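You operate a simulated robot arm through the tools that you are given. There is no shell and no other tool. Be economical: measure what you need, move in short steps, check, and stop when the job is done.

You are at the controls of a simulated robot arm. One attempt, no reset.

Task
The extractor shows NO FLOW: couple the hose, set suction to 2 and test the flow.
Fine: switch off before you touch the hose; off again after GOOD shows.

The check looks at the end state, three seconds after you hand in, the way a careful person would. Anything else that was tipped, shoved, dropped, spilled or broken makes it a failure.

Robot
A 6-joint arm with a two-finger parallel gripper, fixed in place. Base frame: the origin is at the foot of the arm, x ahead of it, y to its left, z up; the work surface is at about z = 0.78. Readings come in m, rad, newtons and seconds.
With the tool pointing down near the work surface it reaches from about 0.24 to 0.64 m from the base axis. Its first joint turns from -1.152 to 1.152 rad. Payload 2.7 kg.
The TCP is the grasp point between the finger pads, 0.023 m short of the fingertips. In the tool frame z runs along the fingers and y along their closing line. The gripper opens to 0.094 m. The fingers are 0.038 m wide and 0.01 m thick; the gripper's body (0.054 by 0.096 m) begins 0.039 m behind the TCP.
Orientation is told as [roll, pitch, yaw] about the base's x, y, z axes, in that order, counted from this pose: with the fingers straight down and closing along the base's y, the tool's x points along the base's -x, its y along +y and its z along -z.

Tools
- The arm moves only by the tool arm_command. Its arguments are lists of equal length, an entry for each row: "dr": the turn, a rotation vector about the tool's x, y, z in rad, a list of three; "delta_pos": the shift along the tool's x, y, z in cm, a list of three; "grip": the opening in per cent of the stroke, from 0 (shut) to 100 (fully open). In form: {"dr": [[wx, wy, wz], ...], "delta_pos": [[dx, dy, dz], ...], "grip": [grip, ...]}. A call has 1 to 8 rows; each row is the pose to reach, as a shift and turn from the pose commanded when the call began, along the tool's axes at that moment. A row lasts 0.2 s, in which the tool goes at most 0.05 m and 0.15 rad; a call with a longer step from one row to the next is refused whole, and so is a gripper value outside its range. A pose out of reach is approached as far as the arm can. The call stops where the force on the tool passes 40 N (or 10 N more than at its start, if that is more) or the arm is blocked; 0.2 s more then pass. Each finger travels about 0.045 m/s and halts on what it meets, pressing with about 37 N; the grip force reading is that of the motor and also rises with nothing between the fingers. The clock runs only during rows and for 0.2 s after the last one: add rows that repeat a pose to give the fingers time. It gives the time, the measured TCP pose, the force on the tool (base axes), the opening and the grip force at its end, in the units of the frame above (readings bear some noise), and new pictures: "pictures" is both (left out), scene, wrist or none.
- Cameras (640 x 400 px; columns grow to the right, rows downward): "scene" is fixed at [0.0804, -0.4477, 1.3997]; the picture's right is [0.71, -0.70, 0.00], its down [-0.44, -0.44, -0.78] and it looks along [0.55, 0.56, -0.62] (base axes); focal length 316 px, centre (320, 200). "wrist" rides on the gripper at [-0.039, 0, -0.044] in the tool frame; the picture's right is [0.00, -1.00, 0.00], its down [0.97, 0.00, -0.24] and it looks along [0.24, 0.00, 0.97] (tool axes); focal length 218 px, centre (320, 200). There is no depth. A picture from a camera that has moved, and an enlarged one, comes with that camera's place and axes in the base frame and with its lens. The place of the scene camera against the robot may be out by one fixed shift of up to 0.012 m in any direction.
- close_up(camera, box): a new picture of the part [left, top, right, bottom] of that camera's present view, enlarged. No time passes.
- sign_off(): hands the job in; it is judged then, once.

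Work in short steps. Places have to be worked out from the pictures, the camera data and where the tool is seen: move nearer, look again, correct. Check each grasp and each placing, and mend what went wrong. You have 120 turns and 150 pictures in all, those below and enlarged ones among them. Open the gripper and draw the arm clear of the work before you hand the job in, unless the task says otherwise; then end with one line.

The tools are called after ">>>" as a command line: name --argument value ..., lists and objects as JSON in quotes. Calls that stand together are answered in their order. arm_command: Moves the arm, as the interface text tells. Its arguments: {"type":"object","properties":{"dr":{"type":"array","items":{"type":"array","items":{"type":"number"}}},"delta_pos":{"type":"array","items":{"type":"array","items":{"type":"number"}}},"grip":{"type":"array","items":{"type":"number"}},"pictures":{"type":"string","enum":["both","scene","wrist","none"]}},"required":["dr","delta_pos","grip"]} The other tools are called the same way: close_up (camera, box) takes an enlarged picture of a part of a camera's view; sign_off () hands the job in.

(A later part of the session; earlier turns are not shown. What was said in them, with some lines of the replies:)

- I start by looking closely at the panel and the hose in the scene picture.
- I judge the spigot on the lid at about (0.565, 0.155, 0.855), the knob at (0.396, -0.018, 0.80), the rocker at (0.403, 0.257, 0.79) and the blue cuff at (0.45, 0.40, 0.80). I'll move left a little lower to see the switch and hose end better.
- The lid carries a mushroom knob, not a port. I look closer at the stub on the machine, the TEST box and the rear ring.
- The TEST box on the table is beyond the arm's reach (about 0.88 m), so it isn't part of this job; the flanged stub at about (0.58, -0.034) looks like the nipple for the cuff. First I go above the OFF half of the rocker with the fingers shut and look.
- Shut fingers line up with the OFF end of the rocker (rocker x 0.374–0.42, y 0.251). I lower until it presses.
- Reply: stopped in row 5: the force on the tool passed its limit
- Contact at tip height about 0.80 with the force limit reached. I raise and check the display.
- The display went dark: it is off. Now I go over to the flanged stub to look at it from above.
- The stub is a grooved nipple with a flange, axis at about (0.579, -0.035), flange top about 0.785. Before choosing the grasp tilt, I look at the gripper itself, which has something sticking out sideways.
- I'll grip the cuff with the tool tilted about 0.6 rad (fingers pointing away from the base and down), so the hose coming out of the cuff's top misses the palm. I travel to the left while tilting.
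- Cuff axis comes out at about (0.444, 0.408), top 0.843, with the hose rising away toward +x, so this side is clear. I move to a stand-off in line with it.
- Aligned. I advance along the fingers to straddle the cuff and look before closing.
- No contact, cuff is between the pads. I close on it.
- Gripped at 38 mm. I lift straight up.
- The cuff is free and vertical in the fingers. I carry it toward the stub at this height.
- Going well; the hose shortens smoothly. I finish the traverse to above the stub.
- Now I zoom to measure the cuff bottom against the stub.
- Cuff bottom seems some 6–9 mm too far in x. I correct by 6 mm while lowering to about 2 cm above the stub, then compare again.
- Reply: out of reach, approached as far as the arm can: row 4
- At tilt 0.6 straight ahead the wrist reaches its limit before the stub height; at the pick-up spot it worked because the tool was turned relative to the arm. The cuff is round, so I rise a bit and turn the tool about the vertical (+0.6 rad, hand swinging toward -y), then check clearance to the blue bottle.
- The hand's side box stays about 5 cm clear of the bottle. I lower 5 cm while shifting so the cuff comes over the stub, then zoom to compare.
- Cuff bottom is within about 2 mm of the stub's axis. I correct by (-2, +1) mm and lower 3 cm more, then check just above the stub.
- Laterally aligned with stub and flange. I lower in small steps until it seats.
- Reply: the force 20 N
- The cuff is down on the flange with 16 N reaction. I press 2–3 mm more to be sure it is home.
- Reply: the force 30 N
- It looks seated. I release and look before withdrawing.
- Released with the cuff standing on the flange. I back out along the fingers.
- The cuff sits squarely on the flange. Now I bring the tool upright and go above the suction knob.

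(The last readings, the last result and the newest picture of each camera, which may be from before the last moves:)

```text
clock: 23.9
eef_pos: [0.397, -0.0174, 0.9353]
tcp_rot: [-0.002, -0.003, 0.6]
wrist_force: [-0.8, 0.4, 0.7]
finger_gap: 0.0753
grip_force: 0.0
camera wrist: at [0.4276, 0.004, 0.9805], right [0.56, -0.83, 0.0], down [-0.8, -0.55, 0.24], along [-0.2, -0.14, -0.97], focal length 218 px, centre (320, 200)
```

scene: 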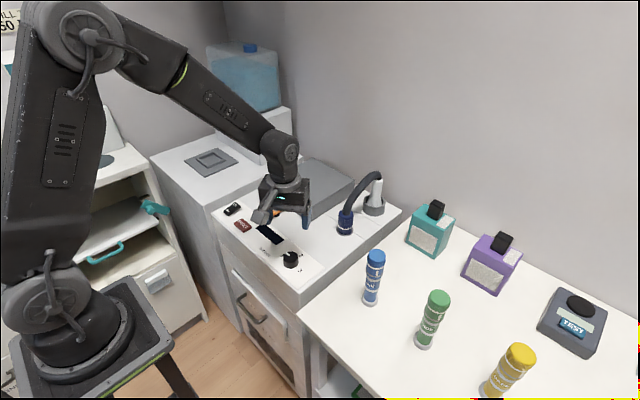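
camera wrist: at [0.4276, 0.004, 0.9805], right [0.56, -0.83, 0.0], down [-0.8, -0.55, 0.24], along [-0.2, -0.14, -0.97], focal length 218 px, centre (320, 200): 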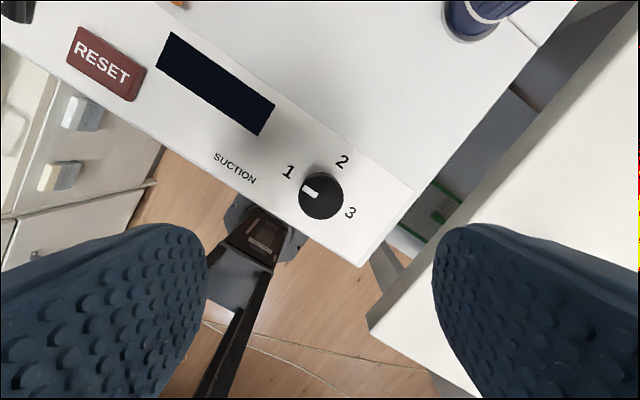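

Knob centre now reads about (0.391, -0.021). I centre on it, turn a bit more so I have room for the quarter turn, and lower for another look.

>>> arm_command --dr '[[0, 0, -0.1], [0, 0, -0.19], [0, 0, -0.19]]' --delta_pos '[[0.7, 0.05, 3], [0.7, 0.05, 6], [0.7, 0.05, 7]]' --grip '[80, 80, 80]' --pictures "wrist"

```text
clock: 24.7
eef_pos: [0.3909, -0.0211, 0.8652]
tcp_rot: [-0.003, -0.004, 0.792]
wrist_force: [-0.3, -0.2, 0.0]
finger_gap: 0.075
grip_force: 0.0
camera wrist: at [0.4171, 0.0064, 0.9103], right [0.71, -0.7, 0.0], down [-0.68, -0.69, 0.24], along [-0.17, -0.17, -0.97], focal length 218 px, centre (320, 200)
```

wrist: 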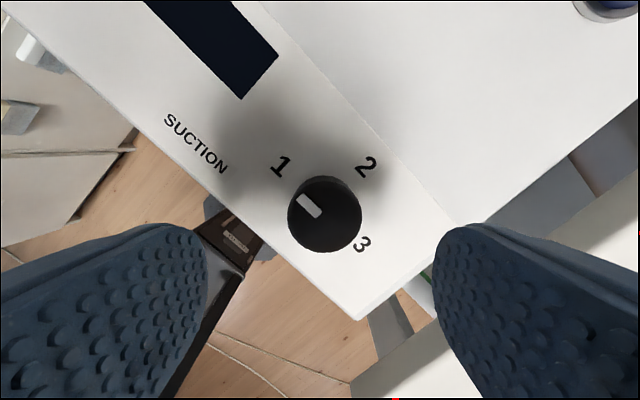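

Small correction (+2.5, +1.5 mm), then down so that the tips overlap the knob by about 13 mm, and close.

>>> arm_command --dr '[[0, 0, 0], [0, 0, 0], [0, 0, 0], [0, 0, 0], [0, 0, 0], [0, 0, 0], [0, 0, 0]]' --delta_pos '[[-0.28, -0.07, 2.5], [-0.28, -0.07, 4.5], [-0.28, -0.07, 5.5], [-0.28, -0.07, 5.5], [-0.28, -0.07, 5.5], [-0.28, -0.07, 5.5], [-0.28, -0.07, 5.5]]' --grip '[80, 80, 80, 60, 40, 30, 30]'

```text
clock: 26.3
eef_pos: [0.3931, -0.0201, 0.8099]
tcp_rot: [-0.005, -0.004, 0.788]
wrist_force: [10.4, -14.8, -11.0]
finger_gap: 0.0373
grip_force: 44.8
camera wrist: at [0.4211, 0.0073, 0.8559], right [0.71, -0.7, 0.0], down [-0.69, -0.69, 0.24], along [-0.16, -0.17, -0.97], focal length 218 px, centre (320, 200)
```

scene: 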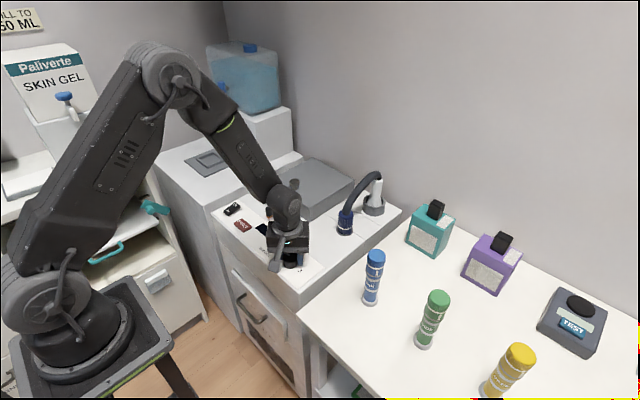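
wrist: 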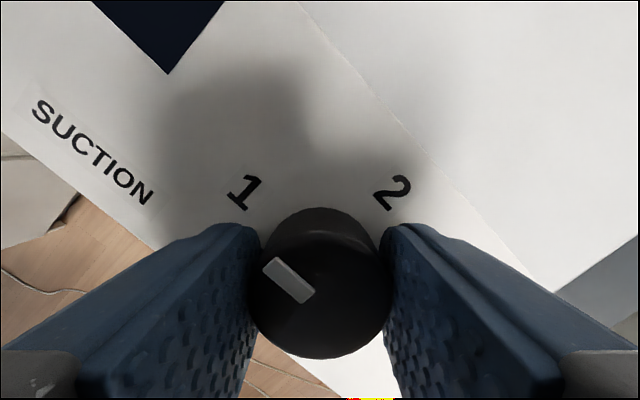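

Good hold on the knob. I turn it clockwise (tool z +) in steps; first 1.1 rad.

>>> arm_command --dr '[[0, 0, 0.14], [0, 0, 0.28], [0, 0, 0.42], [0, 0, 0.56], [0, 0, 0.7], [0, 0, 0.84], [0, 0, 0.98], [0, 0, 1.1]]' --delta_pos '[[0, -0.08, 0], [0, -0.08, 0], [0, -0.08, 0], [0, -0.08, 0], [0, -0.08, 0], [0, -0.08, 0], [0, -0.08, 0], [0, -0.08, 0]]' --grip '[30, 30, 30, 30, 30, 30, 30, 30]' --pictures "wrist"

```text
clock: 28.1
eef_pos: [0.3943, -0.0199, 0.8105]
tcp_rot: [0.004, -0.002, -0.312]
wrist_force: [10.7, 1.2, 1.4]
finger_gap: 0.0372
grip_force: 45.3
camera wrist: at [0.4307, -0.032, 0.8559], right [-0.31, -0.95, 0.0], down [-0.92, 0.3, 0.24], along [-0.22, 0.08, -0.97], focal length 218 px, centre (320, 200)
```

wrist: 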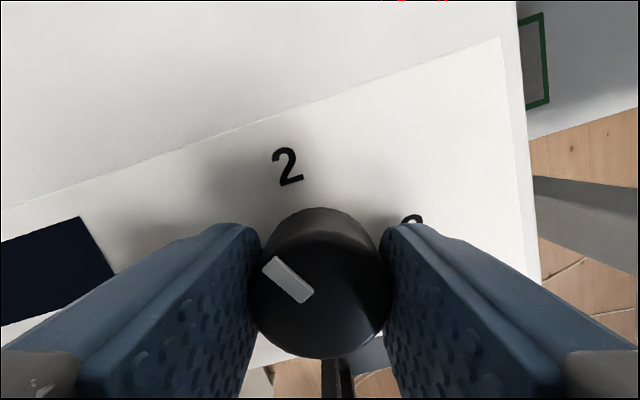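

It turns with the fingers without slip; 0.47 rad remains.

>>> arm_command --dr '[[0, 0, 0.14], [0, 0, 0.28], [0, 0, 0.4], [0, 0, 0.47], [0, 0, 0.47]]' --delta_pos '[[0, 0, 0], [0, 0, 0], [0, 0, 0], [0, 0, 0], [0, 0, 0]]' --grip '[30, 30, 30, 30, 30]' --pictures "wrist"

```text
clock: 29.3
eef_pos: [0.3944, -0.0204, 0.8102]
tcp_rot: [0.004, -0.001, -0.783]
wrist_force: [13.1, 6.8, -1.1]
finger_gap: 0.037
grip_force: 45.0
camera wrist: at [0.4213, -0.0473, 0.8559], right [-0.7, -0.71, 0.0], down [-0.69, 0.68, 0.24], along [-0.17, 0.17, -0.97], focal length 218 px, centre (320, 200)
```

wrist: 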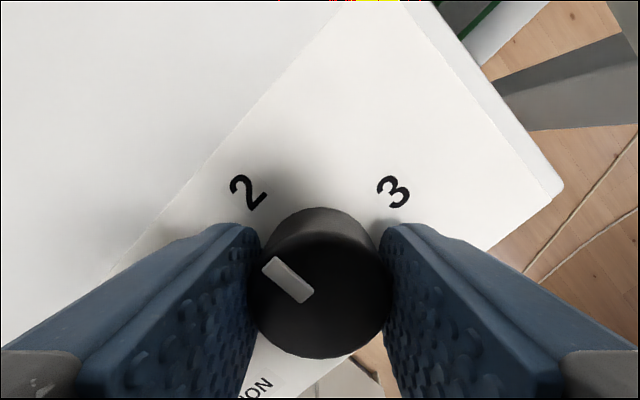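

Pointer now stands at 2 as it stood at 1 before. I open, rise, and look.

>>> arm_command --dr '[[0, 0, 0], [0, 0, 0], [0, 0, 0], [0, 0, 0], [0, 0, -0.1], [0, 0, -0.25], [0, 0, -0.4], [0, 0, -0.55]]' --delta_pos '[[0, 0, 0], [0, 0, 0], [0, 0, 0], [0, 0, -3], [0, 0, -7], [0, 0, -10], [0, 0, -12], [0, 0, -12]]' --grip '[50, 65, 80, 80, 80, 80, 80, 80]' --pictures "wrist"

```text
clock: 31.1
eef_pos: [0.3943, -0.0207, 0.9308]
tcp_rot: [0.002, -0.001, -0.227]
wrist_force: [0.1, 0.1, 0.0]
finger_gap: 0.0751
grip_force: 0.1
camera wrist: at [0.431, -0.0293, 0.9763], right [-0.23, -0.97, 0.0], down [-0.95, 0.22, 0.24], along [-0.23, 0.06, -0.97], focal length 218 px, centre (320, 200)
```

wrist: 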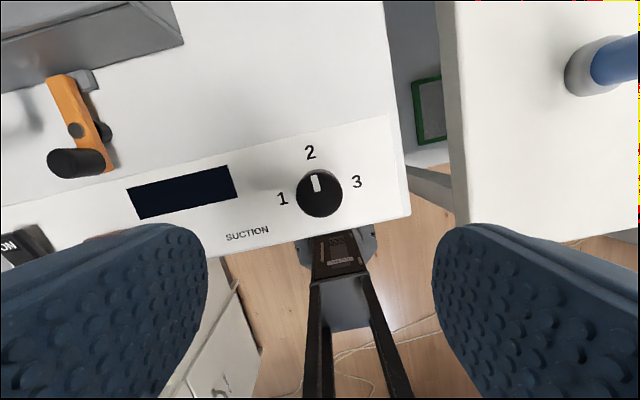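

Suction is at 2. Now I go to above the ON half of the rocker with fingers shut, tool squared up.

>>> arm_command --dr '[[0, 0, -0.1], [0, 0, -0.227], [0, 0, -0.227], [0, 0, -0.227], [0, 0, -0.227], [0, 0, -0.227], [0, 0, -0.227]]' --delta_pos '[[0.5, 4.2, 0], [1, 8.4, 0], [1.5, 12.6, 0], [2, 16.8, 0], [2.5, 21, 0], [3, 25, 0], [3.2, 27.1, 2]]' --grip '[60, 40, 20, 0, 0, 0, 0]' --pictures "wrist"

```text
clock: 32.7
eef_pos: [0.4252, 0.2528, 0.9111]
tcp_rot: [0.001, -0.003, -0.003]
wrist_force: [0.2, 0.0, -1.0]
finger_gap: 0.0
grip_force: 37.8
camera wrist: at [0.4627, 0.2518, 0.9564], right [0.0, -1.0, 0.0], down [-0.97, 0.0, 0.24], along [-0.24, 0.0, -0.97], focal length 218 px, centre (320, 200)
```

wrist: 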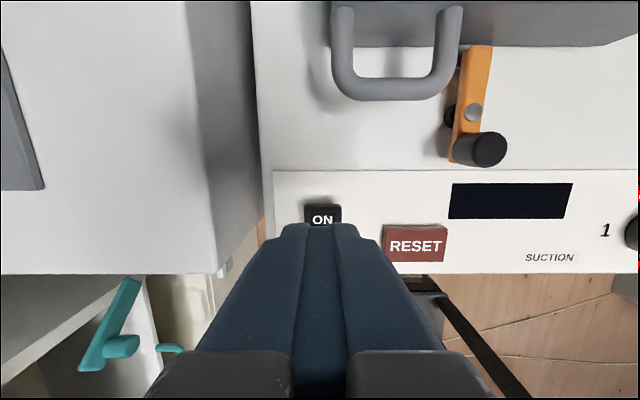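

Aligned over the ON end. Lowering to press.

>>> arm_command --dr '[[0, 0, 0], [0, 0, 0], [0, 0, 0], [0, 0, 0], [0, 0, 0]]' --delta_pos '[[-0.1, 0, 4], [-0.1, 0, 7.5], [-0.1, 0, 8.5], [-0.1, 0, 9.2], [-0.1, 0, 9.7]]' --grip '[0, 0, 0, 0, 0]' --pictures "none"

>>> arm_command --dr '[[0, 0, 0], [0, 0, 0], [0, 0, 0]]' --delta_pos '[[0, 0, -3], [0, 0, -7], [0, 0, -9]]' --grip '[0, 0, 0]'

```text
clock: 33.8
eef_pos: [0.4283, 0.2526, 0.8224]
tcp_rot: [0.007, -0.012, -0.001]
wrist_force: [-0.3, 0.3, 3.9]
finger_gap: 0.0
grip_force: 36.5
stopped in row 5: the force on the tool passed its limit (the readings are from after the stop); the commanded pose is now the measured one
```

```text
clock: 34.6
eef_pos: [0.4281, 0.2508, 0.9137]
tcp_rot: [0.004, -0.009, -0.002]
wrist_force: [-0.3, -0.5, 1.1]
finger_gap: 0.0001
grip_force: 36.5
camera wrist: at [0.4652, 0.2514, 0.9583], right [0.0, -1.0, -0.01], down [-0.97, 0.0, 0.23], along [-0.23, 0.01, -0.97], focal length 218 px, centre (320, 200)
```

scene: 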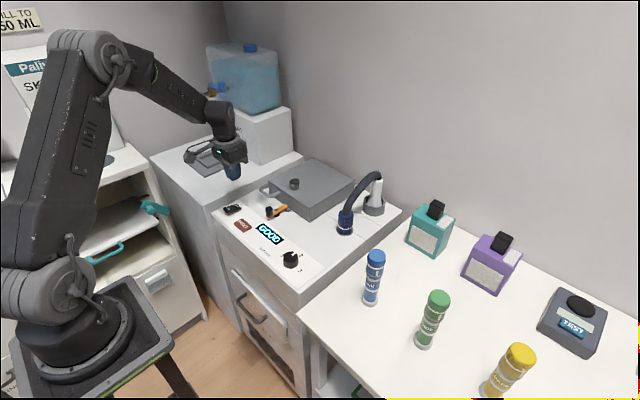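
wrist: 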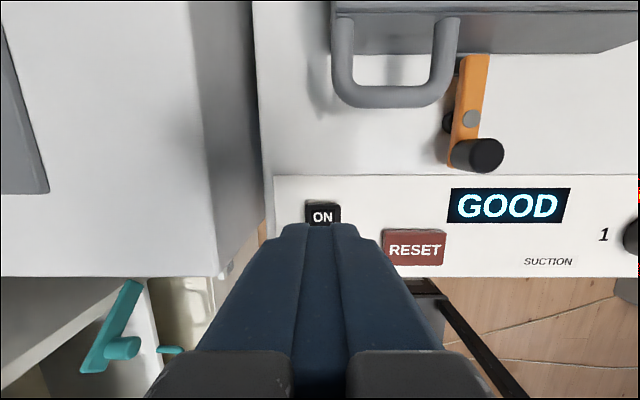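

GOOD shows. Now I switch off again: move to the OFF end and press.

>>> arm_command --dr '[[0, 0, 0], [0, 0, 0], [0, 0, 0], [0, 0, 0], [0, 0, 0], [0, 0, 0], [0, 0, 0]]' --delta_pos '[[3, 0.15, 0], [5.55, 0.15, 0], [5.55, 0.15, 4], [5.55, 0.15, 7.5], [5.55, 0.15, 8.7], [5.55, 0.15, 9.4], [5.55, 0.15, 9.9]]' --grip '[0, 0, 0, 0, 0, 0, 0]' --pictures "none"

>>> arm_command --dr '[[0, 0, 0], [0, 0, 0], [0, 0, 0], [0, 0, 0]]' --delta_pos '[[0, 0, -3], [0, 0, -7], [0, 0, -11], [0, 0, -15]]' --grip '[0, 20, 50, 80]'

```text
clock: 36.0
eef_pos: [0.3732, 0.2549, 0.8218]
tcp_rot: [0.004, -0.011, -0.003]
wrist_force: [-6.5, -2.5, 10.9]
finger_gap: 0.0
grip_force: 37.4
stopped in row 7: the force on the tool passed its limit (the readings are from after the stop); the commanded pose is now the measured one
```

```text
clock: 37.0
eef_pos: [0.3707, 0.2536, 0.9741]
tcp_rot: [0.006, -0.01, -0.002]
wrist_force: [-0.1, -0.3, -0.2]
finger_gap: 0.0664
grip_force: 0.1
camera wrist: at [0.4086, 0.2532, 1.0186], right [0.0, -1.0, -0.01], down [-0.97, 0.0, 0.23], along [-0.23, 0.01, -0.97], focal length 218 px, centre (320, 200)
```

scene: 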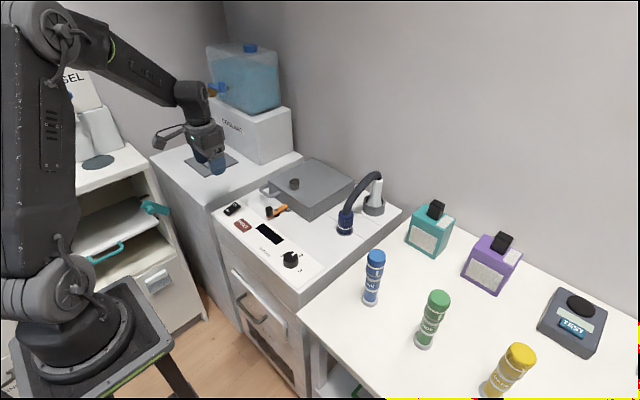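
wrist: 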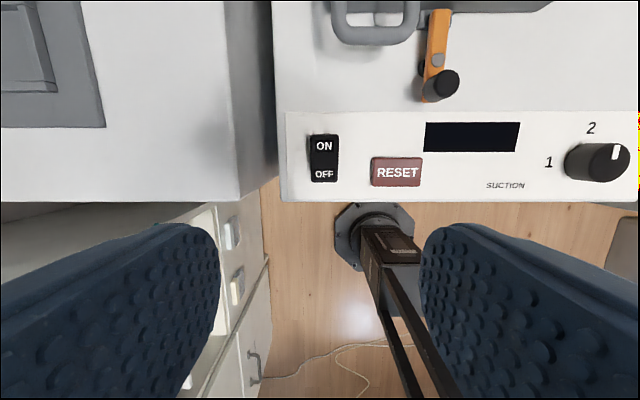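

The display is dark (off), the knob is at 2, the hose is coupled, nothing else moved, and the arm is clear with the gripper open. I hand in.

>>> sign_off

```text
The job is handed in.
```

The hose is coupled to the flanged stub and suction is set to 2. The flow test showed GOOD, and the extractor was off before I touched the hose and is off again now.
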